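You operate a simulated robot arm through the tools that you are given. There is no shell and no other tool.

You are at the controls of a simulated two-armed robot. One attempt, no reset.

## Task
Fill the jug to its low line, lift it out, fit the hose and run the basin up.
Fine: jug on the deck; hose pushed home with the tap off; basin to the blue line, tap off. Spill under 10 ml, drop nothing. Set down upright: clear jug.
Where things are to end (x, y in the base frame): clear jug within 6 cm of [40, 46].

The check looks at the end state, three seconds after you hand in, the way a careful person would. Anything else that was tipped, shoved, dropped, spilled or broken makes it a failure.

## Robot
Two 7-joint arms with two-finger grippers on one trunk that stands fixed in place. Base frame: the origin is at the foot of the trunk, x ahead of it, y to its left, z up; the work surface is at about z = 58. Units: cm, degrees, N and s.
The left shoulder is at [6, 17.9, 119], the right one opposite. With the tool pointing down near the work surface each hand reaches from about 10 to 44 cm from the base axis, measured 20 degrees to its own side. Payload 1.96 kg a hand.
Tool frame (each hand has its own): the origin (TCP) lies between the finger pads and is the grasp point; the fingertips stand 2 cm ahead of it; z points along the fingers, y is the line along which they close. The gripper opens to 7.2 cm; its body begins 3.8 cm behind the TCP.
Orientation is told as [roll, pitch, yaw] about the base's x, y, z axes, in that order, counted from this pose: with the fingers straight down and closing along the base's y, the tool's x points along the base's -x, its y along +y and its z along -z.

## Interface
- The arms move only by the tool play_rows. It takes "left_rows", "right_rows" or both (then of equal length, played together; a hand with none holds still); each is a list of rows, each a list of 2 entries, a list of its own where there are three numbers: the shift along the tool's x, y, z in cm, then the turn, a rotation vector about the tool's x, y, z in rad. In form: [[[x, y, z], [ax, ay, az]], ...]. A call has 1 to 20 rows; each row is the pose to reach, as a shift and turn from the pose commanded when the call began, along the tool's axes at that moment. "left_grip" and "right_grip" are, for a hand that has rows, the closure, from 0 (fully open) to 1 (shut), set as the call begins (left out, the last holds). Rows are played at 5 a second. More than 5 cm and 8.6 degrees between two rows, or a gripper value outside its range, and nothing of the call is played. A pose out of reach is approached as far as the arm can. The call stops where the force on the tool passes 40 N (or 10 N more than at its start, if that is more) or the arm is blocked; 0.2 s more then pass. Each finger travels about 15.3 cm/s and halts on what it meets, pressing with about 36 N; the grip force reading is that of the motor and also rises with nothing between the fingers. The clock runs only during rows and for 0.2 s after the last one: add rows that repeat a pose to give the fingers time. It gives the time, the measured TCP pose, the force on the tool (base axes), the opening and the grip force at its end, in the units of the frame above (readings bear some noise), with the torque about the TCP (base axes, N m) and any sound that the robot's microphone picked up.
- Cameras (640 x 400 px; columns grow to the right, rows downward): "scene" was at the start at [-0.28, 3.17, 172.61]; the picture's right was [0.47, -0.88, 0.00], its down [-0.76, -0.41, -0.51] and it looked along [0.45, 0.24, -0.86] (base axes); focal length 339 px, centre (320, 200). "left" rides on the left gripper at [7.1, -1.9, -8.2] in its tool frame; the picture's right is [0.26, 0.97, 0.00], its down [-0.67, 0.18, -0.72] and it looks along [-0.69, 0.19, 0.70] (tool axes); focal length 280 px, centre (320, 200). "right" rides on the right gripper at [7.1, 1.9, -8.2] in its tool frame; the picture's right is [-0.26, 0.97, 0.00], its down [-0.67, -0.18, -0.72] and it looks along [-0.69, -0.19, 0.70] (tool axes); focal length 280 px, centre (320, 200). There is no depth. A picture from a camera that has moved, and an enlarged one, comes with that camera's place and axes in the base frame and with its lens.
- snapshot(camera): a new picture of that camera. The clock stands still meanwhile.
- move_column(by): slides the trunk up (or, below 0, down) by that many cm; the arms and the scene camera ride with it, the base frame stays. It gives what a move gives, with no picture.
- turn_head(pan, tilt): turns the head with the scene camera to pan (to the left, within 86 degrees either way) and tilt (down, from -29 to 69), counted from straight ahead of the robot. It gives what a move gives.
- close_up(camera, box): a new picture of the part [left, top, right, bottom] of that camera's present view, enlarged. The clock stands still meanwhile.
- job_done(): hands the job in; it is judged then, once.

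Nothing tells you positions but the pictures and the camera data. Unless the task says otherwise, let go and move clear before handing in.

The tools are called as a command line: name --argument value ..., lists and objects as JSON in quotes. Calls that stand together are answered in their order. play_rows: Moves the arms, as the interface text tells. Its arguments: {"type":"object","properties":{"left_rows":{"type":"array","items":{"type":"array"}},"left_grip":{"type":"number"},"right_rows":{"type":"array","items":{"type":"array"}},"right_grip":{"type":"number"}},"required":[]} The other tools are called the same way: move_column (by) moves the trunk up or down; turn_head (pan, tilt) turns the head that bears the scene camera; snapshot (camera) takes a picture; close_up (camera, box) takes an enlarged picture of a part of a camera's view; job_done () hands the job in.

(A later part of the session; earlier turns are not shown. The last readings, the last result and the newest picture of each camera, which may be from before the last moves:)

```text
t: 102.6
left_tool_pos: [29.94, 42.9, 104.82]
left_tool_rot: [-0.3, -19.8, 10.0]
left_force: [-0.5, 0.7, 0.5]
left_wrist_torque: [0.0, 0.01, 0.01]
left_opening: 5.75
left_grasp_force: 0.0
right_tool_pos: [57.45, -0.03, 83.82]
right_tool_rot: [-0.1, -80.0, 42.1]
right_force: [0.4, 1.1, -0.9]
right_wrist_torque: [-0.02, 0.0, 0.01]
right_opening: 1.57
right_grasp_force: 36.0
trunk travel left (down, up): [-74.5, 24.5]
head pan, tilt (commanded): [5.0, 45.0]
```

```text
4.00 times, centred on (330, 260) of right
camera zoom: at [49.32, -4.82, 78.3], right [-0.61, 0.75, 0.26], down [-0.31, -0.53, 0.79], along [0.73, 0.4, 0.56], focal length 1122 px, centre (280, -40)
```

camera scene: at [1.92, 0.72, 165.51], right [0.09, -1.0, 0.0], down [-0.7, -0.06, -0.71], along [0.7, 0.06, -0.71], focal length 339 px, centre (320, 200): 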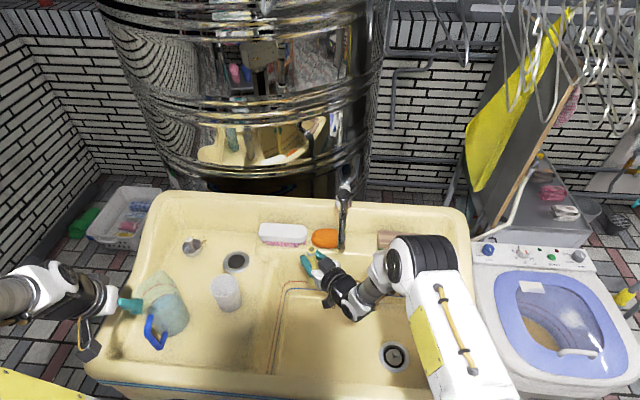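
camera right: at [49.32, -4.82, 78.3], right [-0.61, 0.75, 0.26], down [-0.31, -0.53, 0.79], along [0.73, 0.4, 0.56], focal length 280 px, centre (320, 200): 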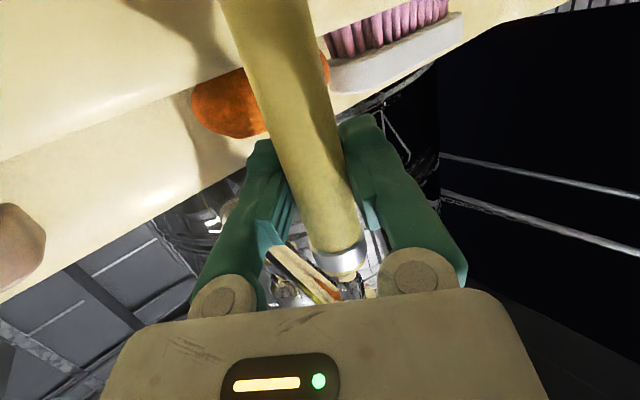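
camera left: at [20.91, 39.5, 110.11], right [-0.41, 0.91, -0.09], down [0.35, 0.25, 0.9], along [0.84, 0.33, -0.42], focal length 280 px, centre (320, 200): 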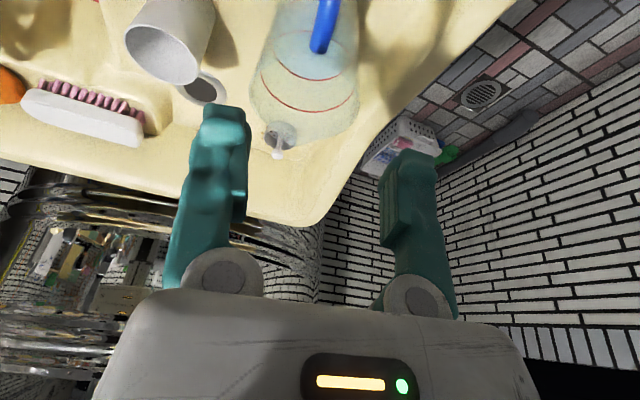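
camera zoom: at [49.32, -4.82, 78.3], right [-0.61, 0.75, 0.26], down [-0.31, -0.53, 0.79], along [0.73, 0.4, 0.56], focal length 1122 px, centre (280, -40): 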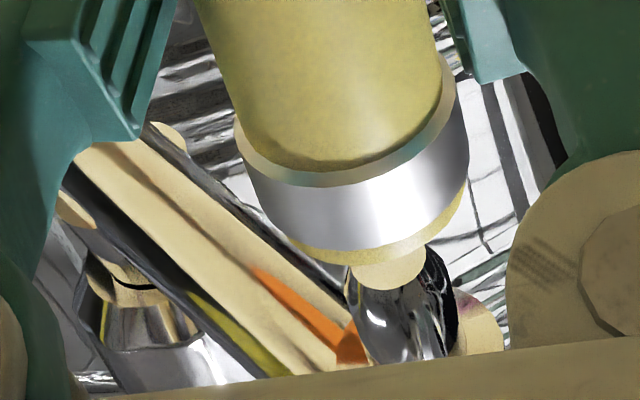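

play_rows --right_rows '[[[-0.4, -0.05, 0], [0, 0, 0]], [[-0.9, -0.07, -0.09], [0, 0, 0]], [[-1.4, -0.07, -0.17], [0, 0, 0]], [[-1.4, -0.07, -0.17], [0, 0, 0]]]'

close_up --camera "scene" --box '[310, 220, 370, 270]'

close_up --camera "right" --box '[260, 210, 400, 310]'

```text
t: 103.6
left_tool_pos: [29.95, 43.02, 104.81]
left_tool_rot: [-0.4, -19.8, 10.0]
left_force: [-0.1, 0.4, -0.2]
left_wrist_torque: [0.0, 0.03, -0.02]
left_opening: 5.77
left_grasp_force: 0.1
right_tool_pos: [57.62, -0.17, 85.29]
right_tool_rot: [0.0, -80.0, 42.1]
right_force: [-0.9, 0.0, -0.6]
right_wrist_torque: [-0.02, 0.01, -0.01]
right_opening: 1.53
right_grasp_force: 36.3
trunk travel left (down, up): [-74.5, 24.5]
head pan, tilt (commanded): [5.0, 45.0]
```

```text
8.00 times, centred on (340, 245) of scene
camera zoom: at [1.93, 0.7, 165.51], right [0.09, -1.0, 0.0], down [-0.7, -0.06, -0.71], along [0.7, 0.06, -0.71], focal length 2711 px, centre (160, -160)
```

zoom: 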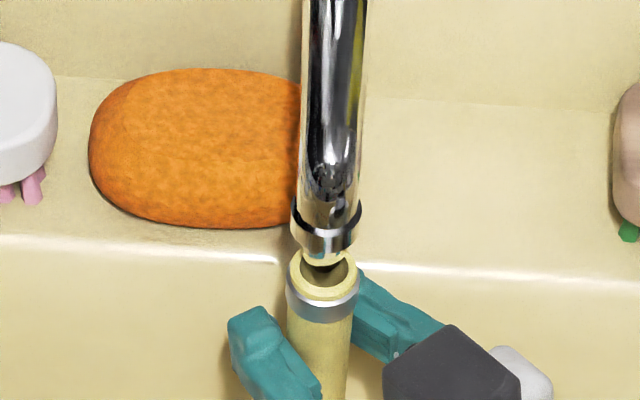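

```text
4.00 times, centred on (330, 260) of right
camera zoom: at [49.51, -4.74, 79.74], right [-0.61, 0.75, 0.26], down [-0.31, -0.53, 0.79], along [0.73, 0.4, 0.56], focal length 1122 px, centre (280, -40)
```

zoom: 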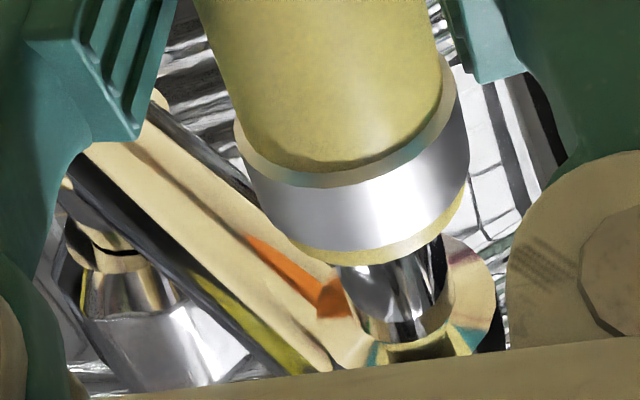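

play_rows --right_rows '[[[-0.3, -0.05, 0.0], [0, 0, 0]], [[-0.6, -0.05, -0.05], [0, 0, 0]], [[-0.9, -0.05, -0.1], [0, 0, 0]], [[-1.2, -0.05, -0.15], [0, 0, 0]], [[-1.2, -0.05, -0.15], [0, 0, 0]]]'

close_up --camera "scene" --box '[310, 220, 370, 270]'

close_up --camera "right" --box '[260, 210, 400, 310]'

```text
t: 104.8
left_tool_pos: [29.95, 42.89, 104.81]
left_tool_rot: [-0.2, -19.8, 9.9]
left_force: [0.7, 0.9, -0.1]
left_wrist_torque: [-0.03, -0.01, 0.01]
left_opening: 5.76
left_grasp_force: 0.0
right_tool_pos: [57.64, 0.03, 86.25]
right_tool_rot: [0.0, -80.0, 41.7]
right_force: [0.6, -0.6, -3.1]
right_wrist_torque: [-0.03, 0.06, 0.0]
right_opening: 1.53
right_grasp_force: 36.2
trunk travel left (down, up): [-74.5, 24.5]
head pan, tilt (commanded): [5.0, 45.0]
```

```text
8.00 times, centred on (340, 245) of scene
camera zoom: at [1.95, 0.69, 165.51], right [0.09, -1.0, 0.0], down [-0.7, -0.06, -0.71], along [0.7, 0.06, -0.71], focal length 2711 px, centre (160, -160)
```

zoom: 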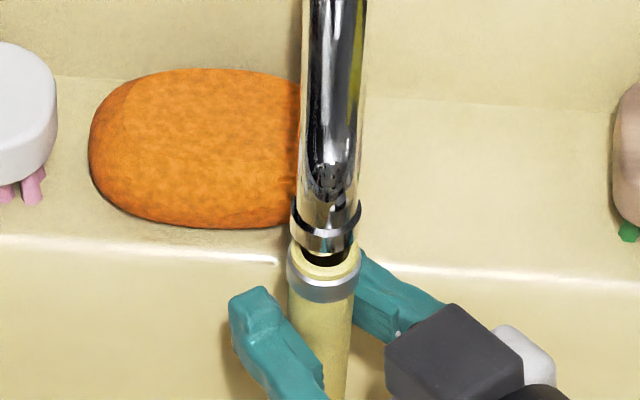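

```text
4.00 times, centred on (330, 260) of right
camera zoom: at [49.62, -4.74, 80.78], right [-0.61, 0.75, 0.26], down [-0.31, -0.53, 0.79], along [0.73, 0.4, 0.56], focal length 1122 px, centre (280, -40)
```

zoom: 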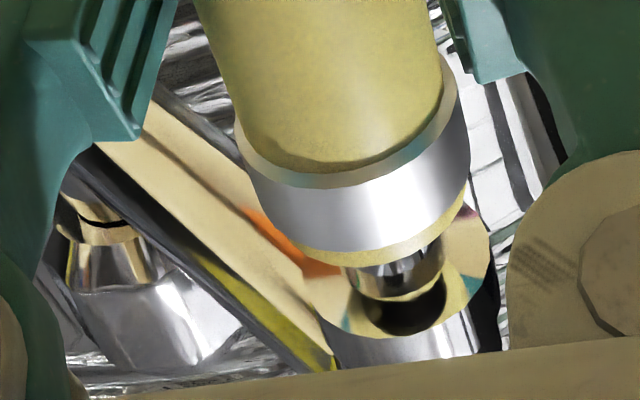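

The nozzle is entering the hose bore with light resistance. I'll keep pushing up steadily until the hose end meets the nozzle's collar.

play_rows --right_rows '[[[-0.25, 0, -0.04], [0, 0, 0]], [[-0.5, 0, -0.09], [0, 0, 0]], [[-0.75, 0, -0.13], [0, 0, 0]], [[-0.75, 0, -0.13], [0, 0, 0]]]'

close_up --camera "scene" --box '[310, 220, 370, 270]'

close_up --camera "right" --box '[260, 210, 400, 310]'

```text
t: 105.8
left_tool_pos: [30.07, 42.94, 104.79]
left_tool_rot: [-0.3, -19.8, 10.0]
left_force: [1.1, 0.0, -0.7]
left_wrist_torque: [-0.02, 0.0, 0.0]
left_opening: 5.75
left_grasp_force: 0.1
right_tool_pos: [57.73, 0.08, 87.11]
right_tool_rot: [0.2, -80.1, 41.8]
right_force: [-0.7, -0.5, -5.2]
right_wrist_torque: [-0.06, 0.07, 0.02]
right_opening: 1.52
right_grasp_force: 36.0
trunk travel left (down, up): [-74.5, 24.5]
head pan, tilt (commanded): [5.0, 45.0]
```

```text
8.00 times, centred on (340, 245) of scene
camera zoom: at [2.0, 0.69, 165.51], right [0.09, -1.0, 0.0], down [-0.7, -0.06, -0.71], along [0.7, 0.06, -0.71], focal length 2711 px, centre (160, -160)
```

zoom: 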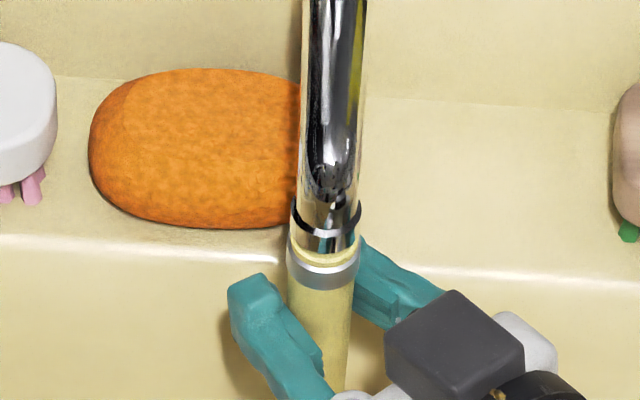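

```text
4.00 times, centred on (330, 260) of right
camera zoom: at [49.62, -4.69, 81.56], right [-0.61, 0.75, 0.26], down [-0.31, -0.53, 0.79], along [0.73, 0.4, 0.56], focal length 1122 px, centre (280, -40)
```

zoom: 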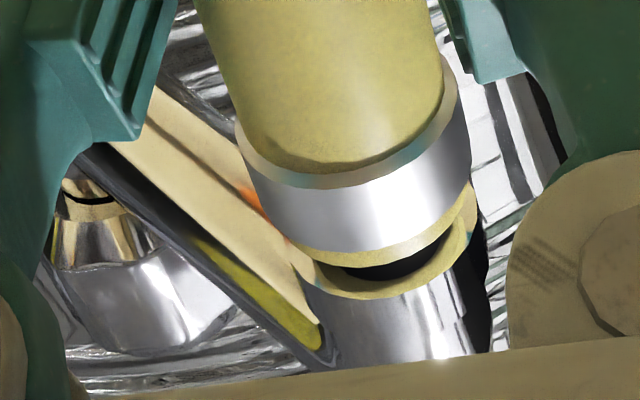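

play_rows --right_rows '[[[-0.2, 0, -0.035], [0, 0, 0]], [[-0.4, 0, -0.07], [0, 0, 0]], [[-0.4, 0, -0.07], [0, 0, 0]]]'

close_up --camera "right" --box '[260, 210, 400, 310]'

```text
t: 106.6
left_tool_pos: [30.03, 42.94, 104.82]
left_tool_rot: [-0.3, -19.7, 10.0]
left_force: [-0.1, -0.7, -0.7]
left_wrist_torque: [-0.02, 0.04, 0.03]
left_opening: 5.77
left_grasp_force: 0.1
right_tool_pos: [57.65, 0.08, 87.61]
right_tool_rot: [0.3, -79.9, 41.9]
right_force: [1.0, 3.7, -7.7]
right_wrist_torque: [0.04, 0.03, 0.07]
right_opening: 1.54
right_grasp_force: 35.7
trunk travel left (down, up): [-74.5, 24.5]
head pan, tilt (commanded): [5.0, 45.0]
```

```text
4.00 times, centred on (330, 260) of right
camera zoom: at [49.6, -4.7, 81.96], right [-0.61, 0.75, 0.26], down [-0.31, -0.53, 0.79], along [0.73, 0.4, 0.56], focal length 1122 px, centre (280, -40)
```

zoom: 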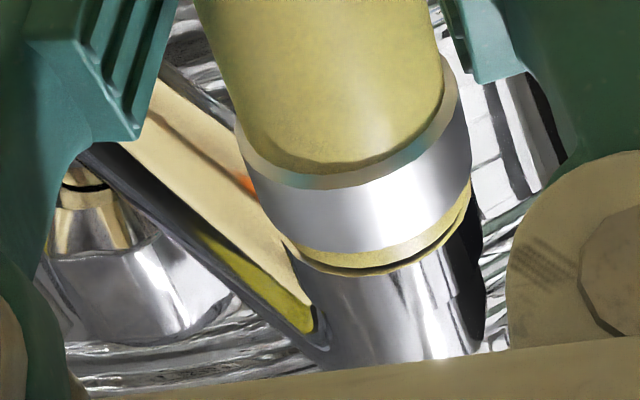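

play_rows --right_rows '[[[-0.12, 0, -0.02], [0, 0, 0]], [[-0.25, 0, -0.045], [0, 0, 0]], [[-0.25, 0, -0.045], [0, 0, 0]]]'

close_up --camera "right" --box '[260, 210, 400, 310]'

close_up --camera "scene" --box '[310, 220, 370, 270]'

```text
t: 107.4
left_tool_pos: [30.23, 43.02, 104.64]
left_tool_rot: [-0.3, -19.7, 10.0]
left_force: [0.4, 0.6, 0.4]
left_wrist_torque: [-0.02, 0.02, 0.0]
left_opening: 5.74
left_grasp_force: 0.0
right_tool_pos: [57.65, 0.09, 87.46]
right_tool_rot: [0.7, -79.6, 41.4]
right_force: [-2.0, 4.9, -24.3]
right_wrist_torque: [-0.02, 0.07, 0.07]
right_opening: 1.53
right_grasp_force: 36.0
trunk travel left (down, up): [-74.5, 24.5]
head pan, tilt (commanded): [5.0, 45.0]
```

```text
4.00 times, centred on (330, 260) of right
camera zoom: at [49.58, -4.72, 82.02], right [-0.61, 0.75, 0.26], down [-0.31, -0.53, 0.79], along [0.73, 0.4, 0.55], focal length 1122 px, centre (280, -40)
```

zoom: 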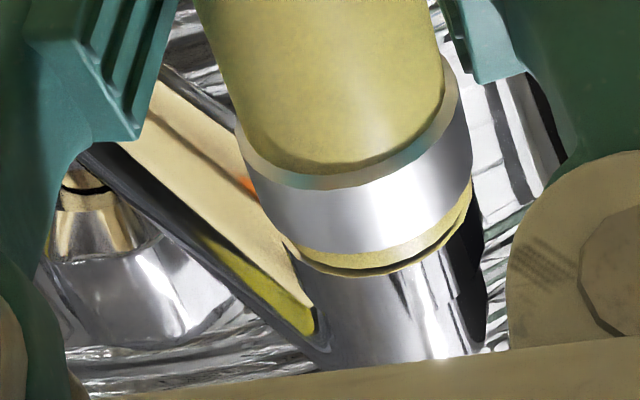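

```text
8.00 times, centred on (340, 245) of scene
camera zoom: at [2.26, 0.8, 165.49], right [0.09, -1.0, 0.0], down [-0.71, -0.06, -0.71], along [0.7, 0.06, -0.71], focal length 2711 px, centre (160, -160)
```

zoom: 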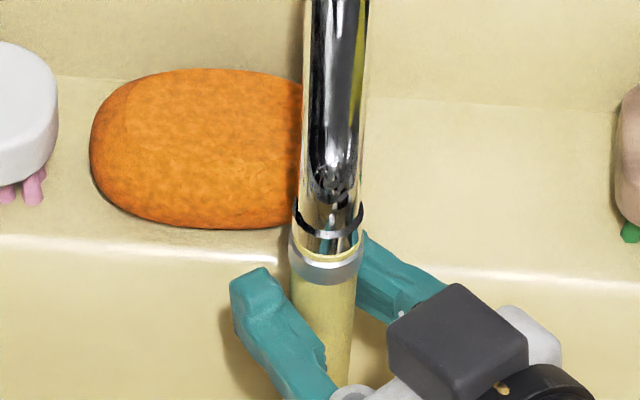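

play_rows --right_rows '[[[-0.1, 0, -0.018], [0, 0, 0]], [[-0.1, 0, -0.018], [0, 0, 0]]]'

close_up --camera "right" --box '[260, 210, 400, 310]'

```text
t: 108.0
left_tool_pos: [30.1, 43.04, 104.61]
left_tool_rot: [-0.3, -19.6, 10.0]
left_force: [-0.4, 0.1, 0.2]
left_wrist_torque: [0.01, -0.01, -0.02]
left_opening: 5.73
left_grasp_force: 0.1
right_tool_pos: [57.67, 0.09, 87.51]
right_tool_rot: [0.9, -79.5, 41.2]
right_force: [-6.9, 5.5, -36.5]
right_wrist_torque: [0.12, 0.01, 0.05]
right_opening: 1.54
right_grasp_force: 36.2
trunk travel left (down, up): [-74.5, 24.5]
head pan, tilt (commanded): [5.0, 45.0]
```

```text
4.00 times, centred on (330, 260) of right
camera zoom: at [49.58, -4.73, 82.05], right [-0.61, 0.75, 0.26], down [-0.31, -0.53, 0.79], along [0.73, 0.4, 0.55], focal length 1122 px, centre (280, -40)
```

zoom: 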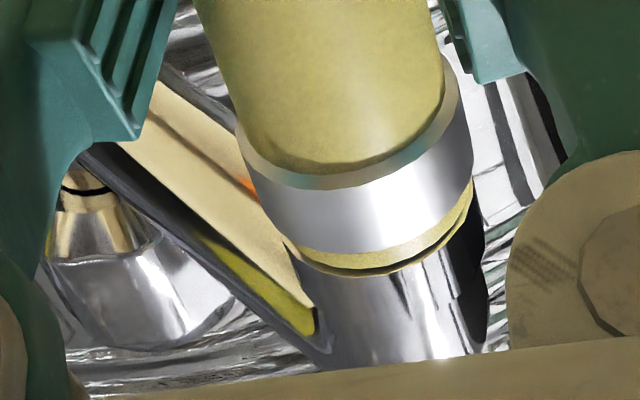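

The hose is hard against the collar (36 N with no further travel), so it is home. I'll relax the push, open the fingers and back the hand straight out.

play_rows --right_rows '[[[0.15, 0, 0.026], [0, 0, 0]], [[0.25, 0, 0.044], [0, 0, 0]], [[0.25, 0, 0.044], [0, 0, 0]]]'

```text
t: 108.8
left_tool_pos: [30.28, 42.99, 104.75]
left_tool_rot: [-0.4, -19.7, 9.9]
left_force: [-0.4, 0.0, 0.0]
left_wrist_torque: [0.0, -0.03, 0.0]
left_opening: 5.74
left_grasp_force: 0.0
right_tool_pos: [57.71, 0.05, 87.64]
right_tool_rot: [0.3, -79.8, 41.9]
right_force: [-9.2, 4.1, -27.6]
right_wrist_torque: [0.0, 0.1, 0.06]
right_opening: 1.55
right_grasp_force: 35.4
trunk travel left (down, up): [-74.5, 24.5]
head pan, tilt (commanded): [5.0, 45.0]
```

play_rows --right_rows '[[[0.12, 0, 0.02], [0, 0, 0]], [[0.2, 0, 0.035], [0, 0, 0]], [[0.2, 0, 0.035], [0, 0, 0]]]'

```text
t: 109.6
left_tool_pos: [30.0, 43.07, 104.79]
left_tool_rot: [-0.2, -19.8, 9.9]
left_force: [-0.3, -0.3, 0.2]
left_wrist_torque: [0.02, 0.03, 0.0]
left_opening: 5.76
left_grasp_force: 0.1
right_tool_pos: [57.73, 0.08, 87.56]
right_tool_rot: [-0.3, -80.1, 42.2]
right_force: [-3.8, 4.2, -10.8]
right_wrist_torque: [0.03, 0.03, 0.03]
right_opening: 1.5
right_grasp_force: 35.7
trunk travel left (down, up): [-74.5, 24.5]
head pan, tilt (commanded): [5.0, 45.0]
```

play_rows --right_rows '[[[0.08, 0, 0.014], [0, 0, 0]], [[0.08, 0, 0.014], [0, 0, 0]]]'

play_rows --right_rows '[[[0, 0, 0], [0, 0, 0]], [[0, 0, 0], [0, 0, 0]], [[0, 0, 0], [0, 0, 0]], [[0, 0, -2], [0, 0, 0]], [[0, 0, -5], [0, 0, 0]], [[0, 0, -8], [0, 0, 0]], [[0, 0, -8], [0, 0, 0]]]' --right_grip 0.0

snapshot --camera "right"

close_up --camera "scene" --box '[290, 170, 390, 310]'

snapshot --camera "scene"

```text
t: 110.2
left_tool_pos: [29.98, 43.11, 104.69]
left_tool_rot: [-0.3, -19.9, 10.0]
left_force: [-0.6, -0.3, 0.9]
left_wrist_torque: [0.02, -0.01, 0.01]
left_opening: 5.75
left_grasp_force: 0.1
right_tool_pos: [57.76, 0.1, 87.66]
right_tool_rot: [-0.4, -80.1, 42.4]
right_force: [2.5, 2.7, 0.3]
right_wrist_torque: [0.24, -0.26, 0.03]
right_opening: 1.48
right_grasp_force: 35.8
trunk travel left (down, up): [-74.5, 24.5]
head pan, tilt (commanded): [5.0, 45.0]
```

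```text
t: 111.8
left_tool_pos: [29.98, 42.91, 104.84]
left_tool_rot: [-0.3, -19.8, 10.1]
left_force: [-0.6, -1.1, 0.3]
left_wrist_torque: [-0.03, -0.04, -0.01]
left_opening: 5.76
left_grasp_force: 0.1
right_tool_pos: [51.92, -5.29, 88.96]
right_tool_rot: [0.1, -79.9, 42.0]
right_force: [0.6, -0.8, 0.5]
right_wrist_torque: [0.0, -0.01, 0.01]
right_opening: 7.21
right_grasp_force: 0.0
trunk travel left (down, up): [-74.5, 24.5]
head pan, tilt (commanded): [5.0, 45.0]
```

```text
taken
camera right: at [43.79, -10.05, 83.32], right [-0.61, 0.75, 0.26], down [-0.31, -0.53, 0.79], along [0.73, 0.4, 0.56], focal length 280 px, centre (320, 200)
```

right: 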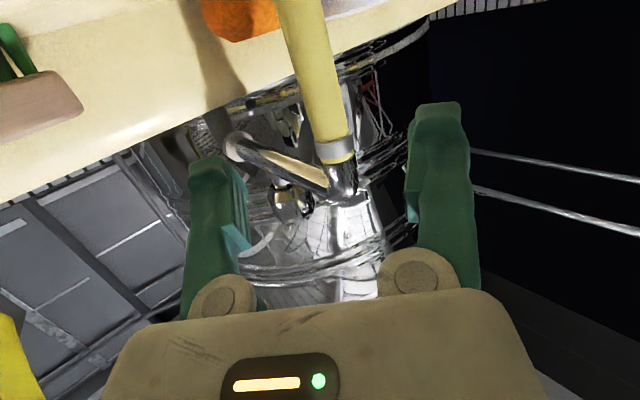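

```text
2.86 times, centred on (340, 240) of scene
camera zoom: at [1.95, 0.74, 165.51], right [0.09, -1.0, 0.0], down [-0.7, -0.06, -0.71], along [0.7, 0.06, -0.71], focal length 968 px, centre (263, 86)
```

zoom: 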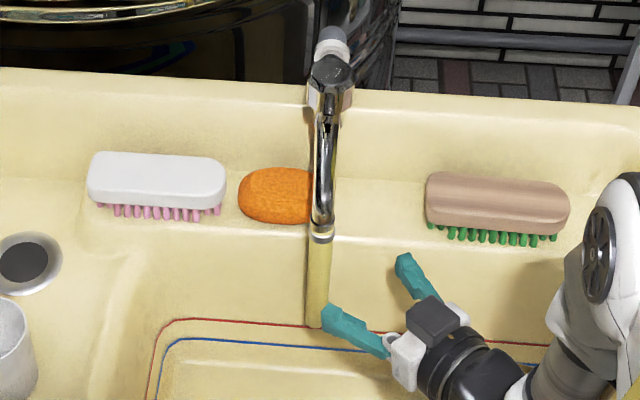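

```text
taken
camera scene: at [1.95, 0.74, 165.51], right [0.09, -1.0, 0.0], down [-0.7, -0.06, -0.71], along [0.7, 0.06, -0.71], focal length 339 px, centre (320, 200)
```

scene: 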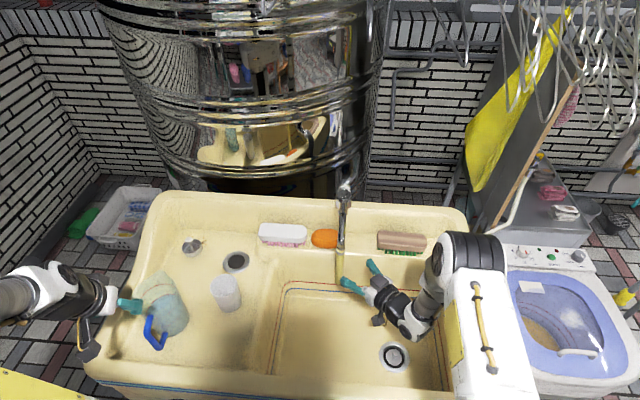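

close_up --camera "right" --box '[280, 100, 400, 220]'

close_up --camera "scene" --box '[310, 220, 370, 280]'

```text
3.33 times, centred on (340, 160) of right
camera zoom: at [43.79, -10.05, 83.32], right [-0.61, 0.75, 0.26], down [-0.31, -0.53, 0.79], along [0.73, 0.4, 0.56], focal length 935 px, centre (253, 333)
```

zoom: 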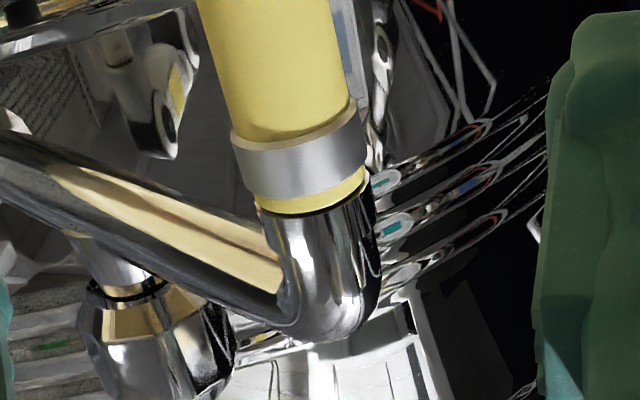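

```text
6.67 times, centred on (340, 250) of scene
camera zoom: at [1.95, 0.74, 165.51], right [0.09, -1.0, 0.0], down [-0.7, -0.06, -0.71], along [0.7, 0.06, -0.71], focal length 2259 px, centre (187, -133)
```

zoom: 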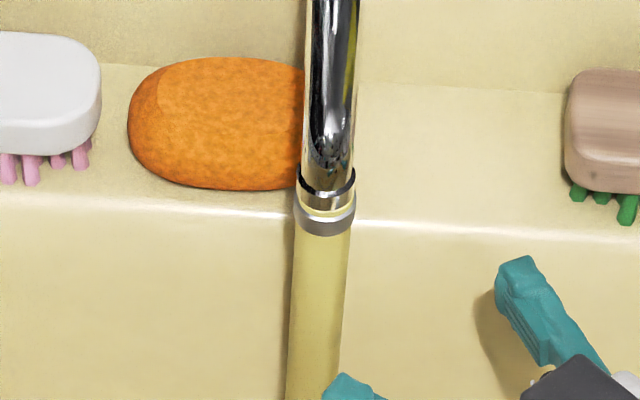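

The hose is seated flush on the collar and hangs straight. Now the right hand goes back up to its earlier pre-grasp pose at the tap knob.

play_rows --right_rows '[[[0.006, 0.097, -2.916], [0, 0, 0]], [[0.012, 0.195, -5.833], [0, 0, 0]], [[-3.864, 0.529, -6.895], [0.065, 0.082, 0.032]], [[-7.866, 0.477, -7.24], [0.151, 0.192, 0.074]], [[-11.856, 0.269, -6.495], [0.238, 0.301, 0.116]], [[-15.64, -0.237, -4.62], [0.324, 0.411, 0.158]], [[-17.974, -1.13, -1.748], [0.389, 0.493, 0.19]], [[-18.66, -2.268, 2.146], [0.432, 0.548, 0.2106]], [[-18.274, -3.519, 6.647], [0.432, 0.548, 0.2106]], [[-18.274, -3.519, 6.647], [0.432, 0.548, 0.2106]]]' --right_grip 0.0

snapshot --camera "right"

snapshot --camera "scene"

```text
t: 114.0
left_tool_pos: [29.9, 42.93, 104.91]
left_tool_rot: [-0.3, -19.7, 10.0]
left_force: [-0.1, -0.2, 0.5]
left_wrist_torque: [-0.01, -0.01, 0.0]
left_opening: 5.75
left_grasp_force: 0.1
right_tool_pos: [61.32, -1.36, 105.75]
right_tool_rot: [0.0, -47.9, 14.8]
right_force: [0.1, -0.2, -0.5]
right_wrist_torque: [0.01, 0.04, 0.04]
right_opening: 7.19
right_grasp_force: 0.0
trunk travel left (down, up): [-74.5, 24.5]
head pan, tilt (commanded): [5.0, 45.0]
```

```text
taken
camera right: at [50.41, -2.19, 105.97], right [-0.08, 0.98, 0.2], down [-0.03, -0.2, 0.98], along [1.0, 0.07, 0.05], focal length 280 px, centre (320, 200)
```

right: 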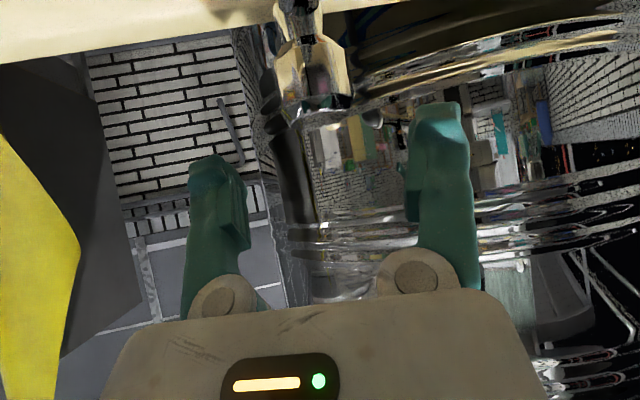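

```text
taken
camera scene: at [1.78, 0.64, 165.52], right [0.09, -1.0, 0.0], down [-0.7, -0.06, -0.71], along [0.7, 0.06, -0.71], focal length 339 px, centre (320, 200)
```

scene: 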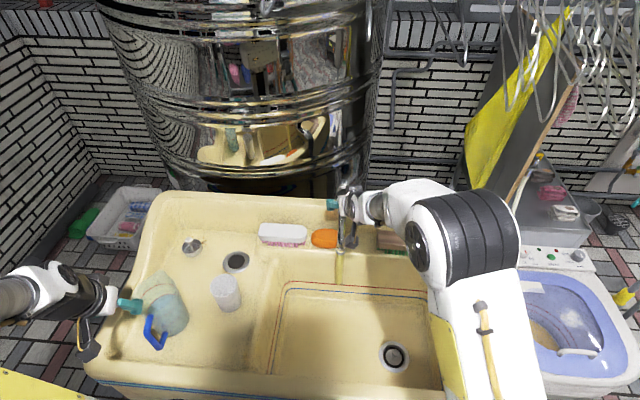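

play_rows --right_rows '[[[0, 0.6, 0.22], [0.096, 0, 0.0865]], [[0, 1.2, 0.44], [0.192, 0, 0.173]], [[0, 1.2, 0.44], [0.192, 0, 0.173]]]'

play_rows --right_rows '[[[0, 0, 2], [0, 0, 0]], [[0, 0, 4], [0, 0, 0]], [[0, 0, 6], [0, 0, 0]], [[0, 0, 7.5], [0, 0, 0]], [[0, 0, 7.5], [0, 0, 0]]]'

snapshot --camera "right"

close_up --camera "scene" --box '[300, 160, 400, 260]'

```text
t: 114.8
left_tool_pos: [30.07, 42.94, 104.73]
left_tool_rot: [-0.1, -19.8, 9.9]
left_force: [0.4, 0.2, 0.2]
left_wrist_torque: [0.01, -0.02, 0.0]
left_opening: 5.75
left_grasp_force: 0.0
right_tool_pos: [61.51, -0.12, 105.28]
right_tool_rot: [0.1, -48.1, -0.2]
right_force: [0.4, -1.1, -0.4]
right_wrist_torque: [-0.03, 0.03, 0.03]
right_opening: 7.19
right_grasp_force: 0.0
trunk travel left (down, up): [-74.5, 24.5]
head pan, tilt (commanded): [5.0, 45.0]
```

```text
t: 116.0
left_tool_pos: [30.02, 43.03, 104.75]
left_tool_rot: [-0.3, -19.8, 10.1]
left_force: [-0.1, -0.3, -0.5]
left_wrist_torque: [-0.02, 0.03, -0.01]
left_opening: 5.8
left_grasp_force: 0.0
right_tool_pos: [66.87, -0.19, 100.28]
right_tool_rot: [0.0, -48.0, 0.0]
right_force: [-0.4, 0.1, -0.1]
right_wrist_torque: [-0.05, 0.01, 0.03]
right_opening: 7.22
right_grasp_force: 0.1
trunk travel left (down, up): [-74.5, 24.5]
head pan, tilt (commanded): [5.0, 45.0]
```

```text
taken
camera right: at [56.19, 1.74, 100.49], right [0.17, 0.97, 0.19], down [-0.08, -0.18, 0.98], along [0.98, -0.19, 0.05], focal length 280 px, centre (320, 200)
```

right: 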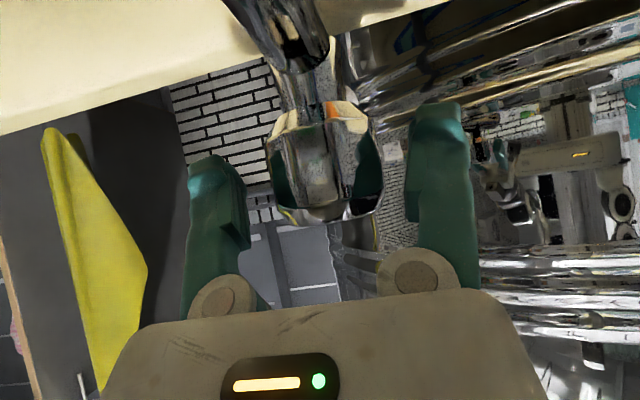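

```text
4.00 times, centred on (350, 210) of scene
camera zoom: at [1.86, 0.71, 165.51], right [0.09, -1.0, 0.0], down [-0.7, -0.06, -0.71], along [0.7, 0.06, -0.71], focal length 1355 px, centre (200, 160)
```

zoom: 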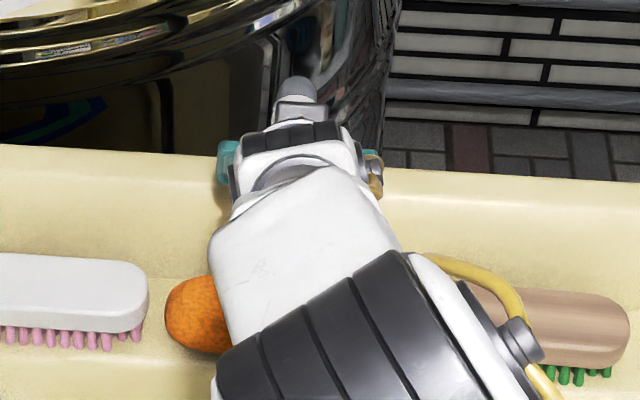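

play_rows --right_rows '[[[0, 0, 0.7], [0, 0, 0]], [[0, 0, 1.3], [0, 0, 0]], [[0, 0, 1.3], [0, 0, 0]]]'

play_rows --right_rows '[[[0, 0, 0], [0, 0, 0]], [[0, 0, 0], [0, 0, 0]], [[0, 0, 0], [0, 0, 0]]]' --right_grip 1.0

close_up --camera "scene" --box '[250, 240, 450, 390]'

```text
t: 116.8
left_tool_pos: [30.0, 43.08, 104.76]
left_tool_rot: [-0.3, -19.8, 9.9]
left_force: [0.5, 0.0, 0.6]
left_wrist_torque: [0.0, 0.0, 0.02]
left_opening: 5.78
left_grasp_force: 0.0
right_tool_pos: [67.81, -0.13, 99.48]
right_tool_rot: [0.0, -48.0, 0.0]
right_force: [0.5, 0.7, 0.2]
right_wrist_torque: [0.01, -0.03, 0.02]
right_opening: 7.19
right_grasp_force: 0.0
trunk travel left (down, up): [-74.5, 24.5]
head pan, tilt (commanded): [5.0, 45.0]
```

```text
t: 117.6
left_tool_pos: [29.96, 43.21, 104.76]
left_tool_rot: [-0.3, -19.7, 10.0]
left_force: [0.0, 1.1, 0.0]
left_wrist_torque: [-0.01, 0.01, -0.05]
left_opening: 5.76
left_grasp_force: 0.0
right_tool_pos: [67.9, -0.11, 99.45]
right_tool_rot: [0.1, -48.0, 0.1]
right_force: [-0.8, 5.8, -1.4]
right_wrist_torque: [0.39, -0.77, 0.01]
right_opening: 4.74
right_grasp_force: 40.0
trunk travel left (down, up): [-74.5, 24.5]
head pan, tilt (commanded): [5.0, 45.0]
```

```text
2.67 times, centred on (350, 315) of scene
camera zoom: at [1.92, 0.84, 165.51], right [0.09, -1.0, 0.0], down [-0.7, -0.06, -0.71], along [0.7, 0.06, -0.71], focal length 904 px, centre (240, -107)
```

zoom: 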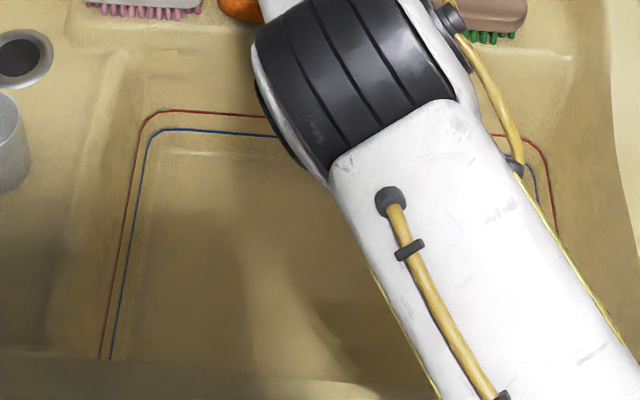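

play_rows --right_rows '[[[0, 0, 0], [-0.052, 0, -0.047]], [[0, 0, 0], [-0.104, 0, -0.094]], [[0, 0, 0], [-0.13, 0, -0.117]], [[0, 0, 0], [-0.13, 0, -0.117]]]'

snapshot --camera "scene"

snapshot --camera "right"

```text
t: 118.6
left_tool_pos: [30.01, 43.09, 104.83]
left_tool_rot: [-0.4, -19.8, 10.0]
left_force: [0.3, 0.4, -0.3]
left_wrist_torque: [-0.01, 0.0, 0.02]
left_opening: 5.79
left_grasp_force: 0.1
right_tool_pos: [67.93, -0.07, 99.39]
right_tool_rot: [-0.2, -47.9, 10.2]
right_force: [-3.7, 6.3, 0.3]
right_wrist_torque: [-0.15, 0.65, 0.03]
right_opening: 4.73
right_grasp_force: 39.6
trunk travel left (down, up): [-74.5, 24.5]
head pan, tilt (commanded): [5.0, 45.0]
```

```text
taken
camera scene: at [1.85, 0.87, 165.52], right [0.09, -1.0, 0.0], down [-0.7, -0.06, -0.71], along [0.7, 0.06, -0.71], focal length 339 px, centre (320, 200)
```

scene: 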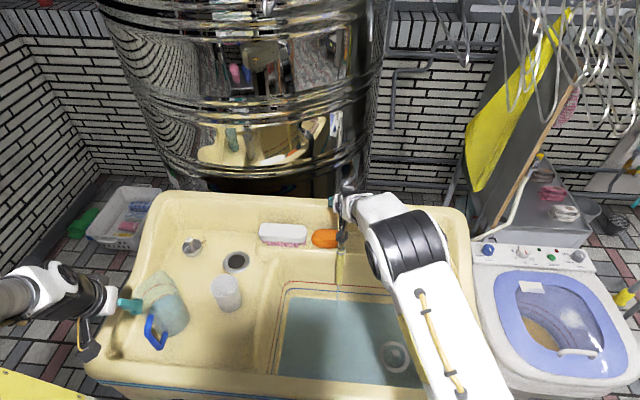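

```text
taken
camera right: at [56.98, -0.01, 99.68], right [0.0, 0.98, 0.19], down [-0.05, -0.19, 0.98], along [1.0, -0.01, 0.04], focal length 280 px, centre (320, 200)
```

right: 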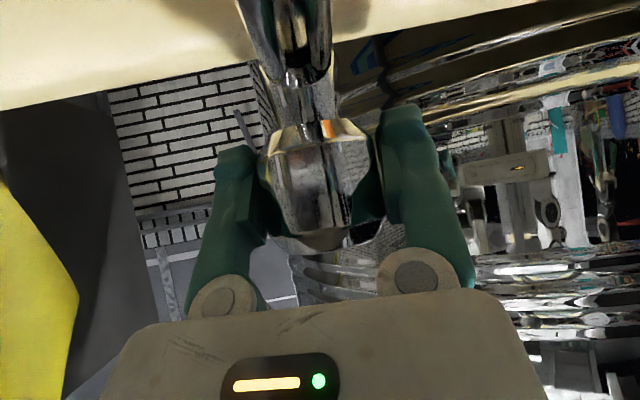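

Water is running through the hose and pooling in the basin, so the plug holds. I'll look at the level against the blue line before opening further.

close_up --camera "scene" --box '[250, 270, 410, 390]'

close_up --camera "scene" --box '[310, 230, 380, 310]'

```text
3.33 times, centred on (330, 330) of scene
camera zoom: at [1.85, 0.87, 165.52], right [0.09, -1.0, 0.0], down [-0.7, -0.06, -0.71], along [0.7, 0.06, -0.71], focal length 1130 px, centre (287, -233)
```

zoom: 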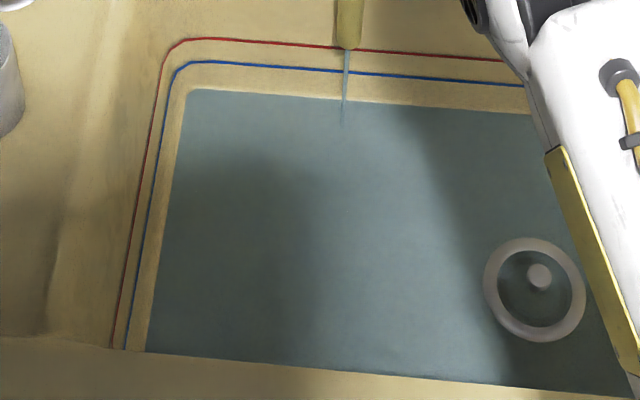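

```text
5.00 times, centred on (345, 270) of scene
camera zoom: at [1.85, 0.87, 165.52], right [0.09, -1.0, 0.0], down [-0.7, -0.06, -0.71], along [0.7, 0.06, -0.71], focal length 1694 px, centre (195, -150)
```

zoom: 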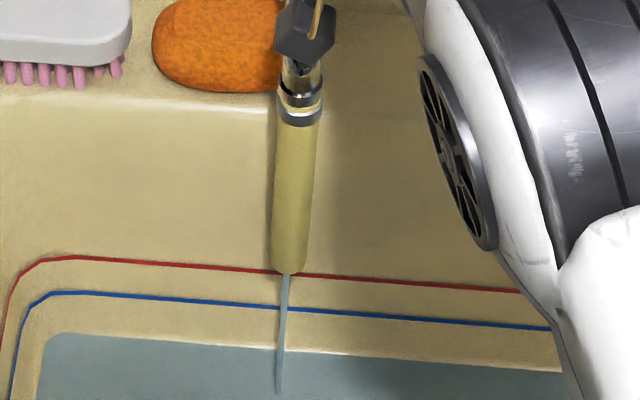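

play_rows --right_rows '[[[0, 0, 0], [-0.0865, 0, -0.0778]], [[0, 0, 0], [-0.173, 0, -0.1557]], [[0, 0, 0], [-0.2594, 0, -0.2335]], [[0, 0, 0], [-0.2594, 0, -0.2335]], [[0, 0, 0], [-0.2594, 0, -0.2335]]]'

snapshot --camera "scene"

close_up --camera "scene" --box '[250, 270, 410, 390]'

```text
t: 119.8
left_tool_pos: [29.95, 43.08, 104.82]
left_tool_rot: [-0.3, -19.7, 10.0]
left_force: [0.2, -0.7, 0.0]
left_wrist_torque: [0.0, -0.01, -0.01]
left_opening: 5.75
left_grasp_force: 0.1
right_tool_pos: [67.94, -0.06, 99.45]
right_tool_rot: [0.0, -48.1, 30.1]
right_force: [-2.2, 4.8, 3.7]
right_wrist_torque: [0.21, -0.08, 0.01]
right_opening: 4.73
right_grasp_force: 39.6
trunk travel left (down, up): [-74.5, 24.5]
head pan, tilt (commanded): [5.0, 45.0]
```

```text
taken
camera scene: at [1.78, 0.81, 165.52], right [0.09, -1.0, 0.0], down [-0.7, -0.06, -0.71], along [0.7, 0.06, -0.71], focal length 339 px, centre (320, 200)
```

scene: 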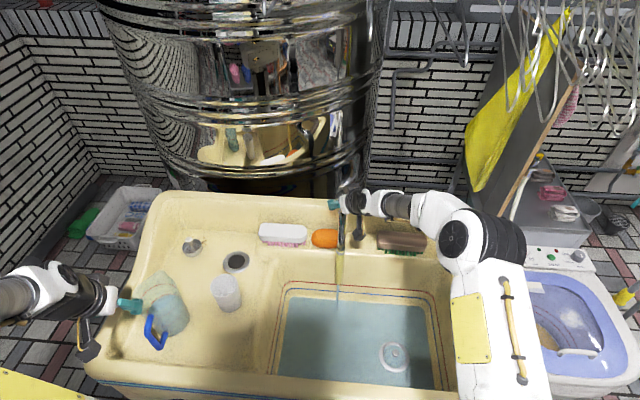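

```text
3.33 times, centred on (330, 330) of scene
camera zoom: at [1.78, 0.81, 165.52], right [0.09, -1.0, 0.0], down [-0.7, -0.06, -0.71], along [0.7, 0.06, -0.71], focal length 1130 px, centre (287, -233)
```

zoom: 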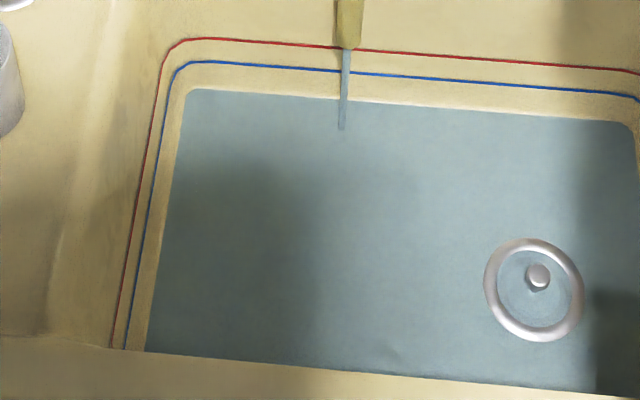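

play_rows --right_rows '[[[0, 0, 0], [0, 0, 0]], [[0, 0, 0], [0, 0, 0]], [[0, 0, 0], [0, 0, 0]], [[0, 0, 0], [0, 0, 0]], [[0, 0, 0], [0, 0, 0]], [[0, 0, 0], [0, 0, 0]], [[0, 0, 0], [0, 0, 0]], [[0, 0, 0], [0, 0, 0]], [[0, 0, 0], [0, 0, 0]], [[0, 0, 0], [0, 0, 0]], [[0, 0, 0], [0, 0, 0]], [[0, 0, 0], [0, 0, 0]], [[0, 0, 0], [0, 0, 0]], [[0, 0, 0], [0, 0, 0]], [[0, 0, 0], [0, 0, 0]], [[0, 0, 0], [0, 0, 0]], [[0, 0, 0], [0, 0, 0]], [[0, 0, 0], [0, 0, 0]], [[0, 0, 0], [0, 0, 0]], [[0, 0, 0], [0, 0, 0]]]'

close_up --camera "scene" --box '[250, 270, 410, 390]'

```text
t: 124.0
left_tool_pos: [29.96, 43.11, 104.83]
left_tool_rot: [-0.3, -19.7, 10.0]
left_force: [0.2, -0.5, 0.1]
left_wrist_torque: [0.04, 0.05, 0.01]
left_opening: 5.77
left_grasp_force: 0.1
right_tool_pos: [67.99, -0.1, 99.5]
right_tool_rot: [-0.1, -48.0, 30.1]
right_force: [-3.3, 2.9, 4.3]
right_wrist_torque: [-0.02, -0.07, 0.01]
right_opening: 4.73
right_grasp_force: 40.3
trunk travel left (down, up): [-74.5, 24.5]
head pan, tilt (commanded): [5.0, 45.0]
```

```text
3.33 times, centred on (330, 330) of scene
camera zoom: at [1.76, 0.78, 165.52], right [0.09, -1.0, 0.0], down [-0.7, -0.06, -0.71], along [0.71, 0.06, -0.71], focal length 1130 px, centre (287, -233)
```

zoom: 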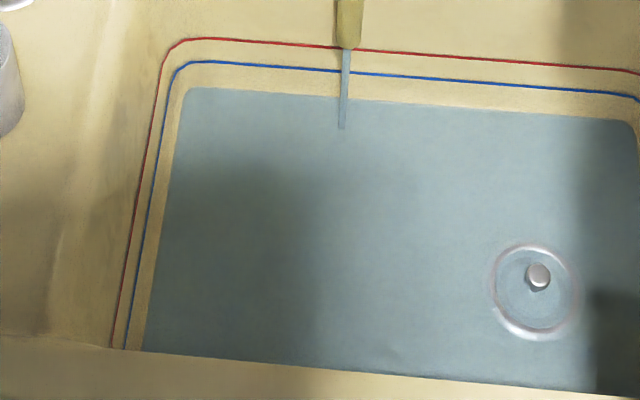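

play_rows --right_rows '[[[0, 0, 0], [-0.065, 0, -0.058]], [[0, 0, 0], [-0.13, 0, -0.117]], [[0, 0, 0], [-0.13, 0, -0.117]], [[0, 0, 0], [-0.13, 0, -0.117]], [[0, 0, 0], [-0.13, 0, -0.117]], [[0, 0, 0], [-0.13, 0, -0.117]], [[0, 0, 0], [-0.13, 0, -0.117]], [[0, 0, 0], [-0.13, 0, -0.117]], [[0, 0, 0], [-0.13, 0, -0.117]], [[0, 0, 0], [-0.13, 0, -0.117]], [[0, 0, 0], [-0.13, 0, -0.117]], [[0, 0, 0], [-0.13, 0, -0.117]], [[0, 0, 0], [-0.13, 0, -0.117]], [[0, 0, 0], [-0.13, 0, -0.117]], [[0, 0, 0], [-0.13, 0, -0.117]], [[0, 0, 0], [-0.13, 0, -0.117]], [[0, 0, 0], [-0.13, 0, -0.117]], [[0, 0, 0], [-0.13, 0, -0.117]], [[0, 0, 0], [-0.13, 0, -0.117]], [[0, 0, 0], [-0.13, 0, -0.117]]]'

close_up --camera "scene" --box '[250, 270, 410, 390]'

close_up --camera "scene" --box '[300, 180, 380, 310]'

```text
t: 128.2
left_tool_pos: [29.8, 43.07, 104.74]
left_tool_rot: [-0.3, -19.8, 9.9]
left_force: [0.4, 0.8, 0.4]
left_wrist_torque: [0.02, -0.02, 0.0]
left_opening: 5.76
left_grasp_force: 0.1
right_tool_pos: [67.87, -0.23, 99.46]
right_tool_rot: [0.1, -48.0, 40.2]
right_force: [-0.9, 4.8, 6.5]
right_wrist_torque: [-0.07, -0.01, 0.01]
right_opening: 4.72
right_grasp_force: 40.0
trunk travel left (down, up): [-74.5, 24.5]
head pan, tilt (commanded): [5.0, 45.0]
```

```text
3.33 times, centred on (330, 330) of scene
camera zoom: at [1.75, 0.81, 165.52], right [0.09, -1.0, 0.0], down [-0.7, -0.06, -0.71], along [0.71, 0.06, -0.71], focal length 1130 px, centre (287, -233)
```

zoom: 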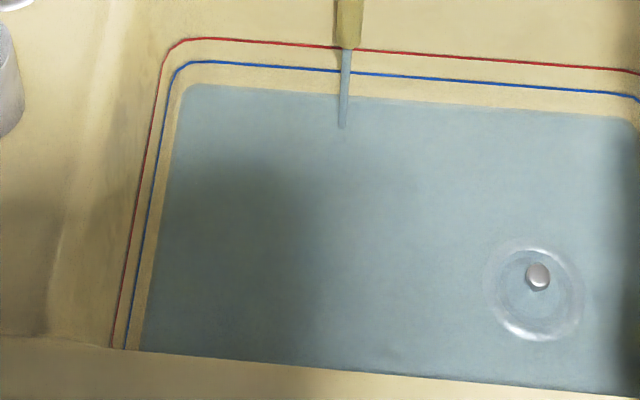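

```text
3.08 times, centred on (340, 245) of scene
camera zoom: at [1.75, 0.81, 165.52], right [0.09, -1.0, 0.0], down [-0.7, -0.06, -0.71], along [0.71, 0.06, -0.71], focal length 1043 px, centre (258, 62)
```

zoom: 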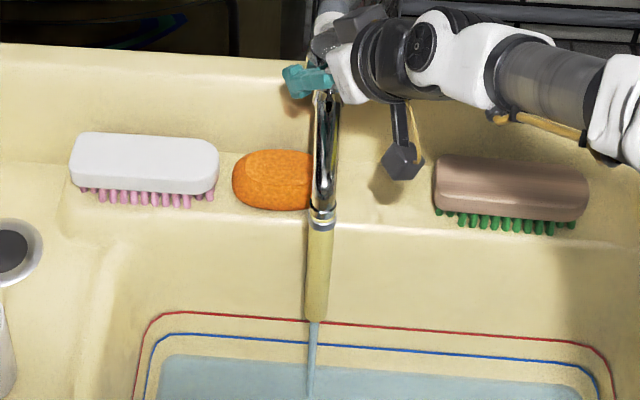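

play_rows --right_rows '[[[0, 0, 0], [0, 0, 0]], [[0, 0, 0], [0, 0, 0]], [[0, 0, 0], [0, 0, 0]], [[0, 0, 0], [0, 0, 0]], [[0, 0, 0], [0, 0, 0]], [[0, 0, 0], [0, 0, 0]], [[0, 0, 0], [0, 0, 0]], [[0, 0, 0], [0, 0, 0]], [[0, 0, 0], [0, 0, 0]], [[0, 0, 0], [0, 0, 0]], [[0, 0, 0], [0, 0, 0]], [[0, 0, 0], [0, 0, 0]], [[0, 0, 0], [0, 0, 0]], [[0, 0, 0], [0, 0, 0]], [[0, 0, 0], [0, 0, 0]], [[0, 0, 0], [0, 0, 0]], [[0, 0, 0], [0, 0, 0]], [[0, 0, 0], [0, 0, 0]], [[0, 0, 0], [0, 0, 0]], [[0, 0, 0], [0, 0, 0]]]'

play_rows --right_rows '[[[0, 0, 0], [0, 0, 0]], [[0, 0, 0], [0, 0, 0]], [[0, 0, 0], [0, 0, 0]], [[0, 0, 0], [0, 0, 0]], [[0, 0, 0], [0, 0, 0]], [[0, 0, 0], [0, 0, 0]], [[0, 0, 0], [0, 0, 0]], [[0, 0, 0], [0, 0, 0]], [[0, 0, 0], [0, 0, 0]], [[0, 0, 0], [0, 0, 0]], [[0, 0, 0], [0, 0, 0]], [[0, 0, 0], [0, 0, 0]], [[0, 0, 0], [0, 0, 0]], [[0, 0, 0], [0, 0, 0]], [[0, 0, 0], [0, 0, 0]], [[0, 0, 0], [0, 0, 0]], [[0, 0, 0], [0, 0, 0]], [[0, 0, 0], [0, 0, 0]], [[0, 0, 0], [0, 0, 0]], [[0, 0, 0], [0, 0, 0]]]'

close_up --camera "scene" --box '[250, 270, 410, 390]'

```text
t: 132.4
left_tool_pos: [29.87, 43.12, 104.87]
left_tool_rot: [-0.4, -19.9, 10.0]
left_force: [-0.1, -0.7, 0.6]
left_wrist_torque: [-0.02, 0.03, -0.01]
left_opening: 5.74
left_grasp_force: 0.1
right_tool_pos: [67.94, -0.03, 99.46]
right_tool_rot: [-0.1, -48.0, 40.1]
right_force: [-4.7, 2.9, 4.8]
right_wrist_torque: [-0.07, -0.01, 0.02]
right_opening: 4.72
right_grasp_force: 40.2
trunk travel left (down, up): [-74.5, 24.5]
head pan, tilt (commanded): [5.0, 45.0]
```

```text
t: 136.6
left_tool_pos: [29.95, 42.92, 104.78]
left_tool_rot: [-0.4, -19.9, 10.0]
left_force: [0.1, 0.5, 0.2]
left_wrist_torque: [0.02, 0.02, -0.03]
left_opening: 5.76
left_grasp_force: 0.0
right_tool_pos: [67.79, -0.11, 99.55]
right_tool_rot: [-0.1, -47.9, 40.1]
right_force: [-7.1, 2.9, 0.6]
right_wrist_torque: [-0.06, -0.05, 0.02]
right_opening: 4.69
right_grasp_force: 40.1
trunk travel left (down, up): [-74.5, 24.5]
head pan, tilt (commanded): [5.0, 45.0]
```

```text
3.33 times, centred on (330, 330) of scene
camera zoom: at [1.72, 0.77, 165.52], right [0.09, -1.0, 0.0], down [-0.7, -0.06, -0.71], along [0.71, 0.06, -0.71], focal length 1130 px, centre (287, -233)
```

zoom: 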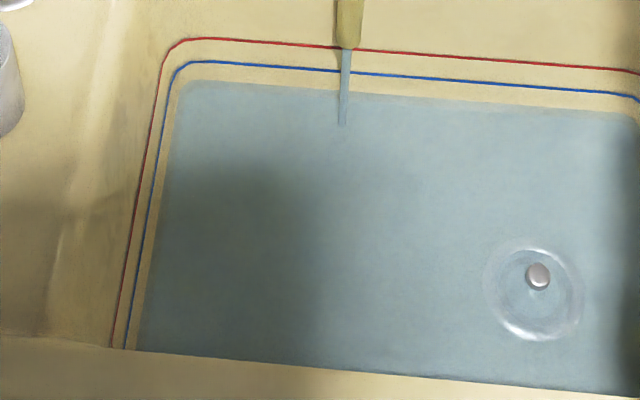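

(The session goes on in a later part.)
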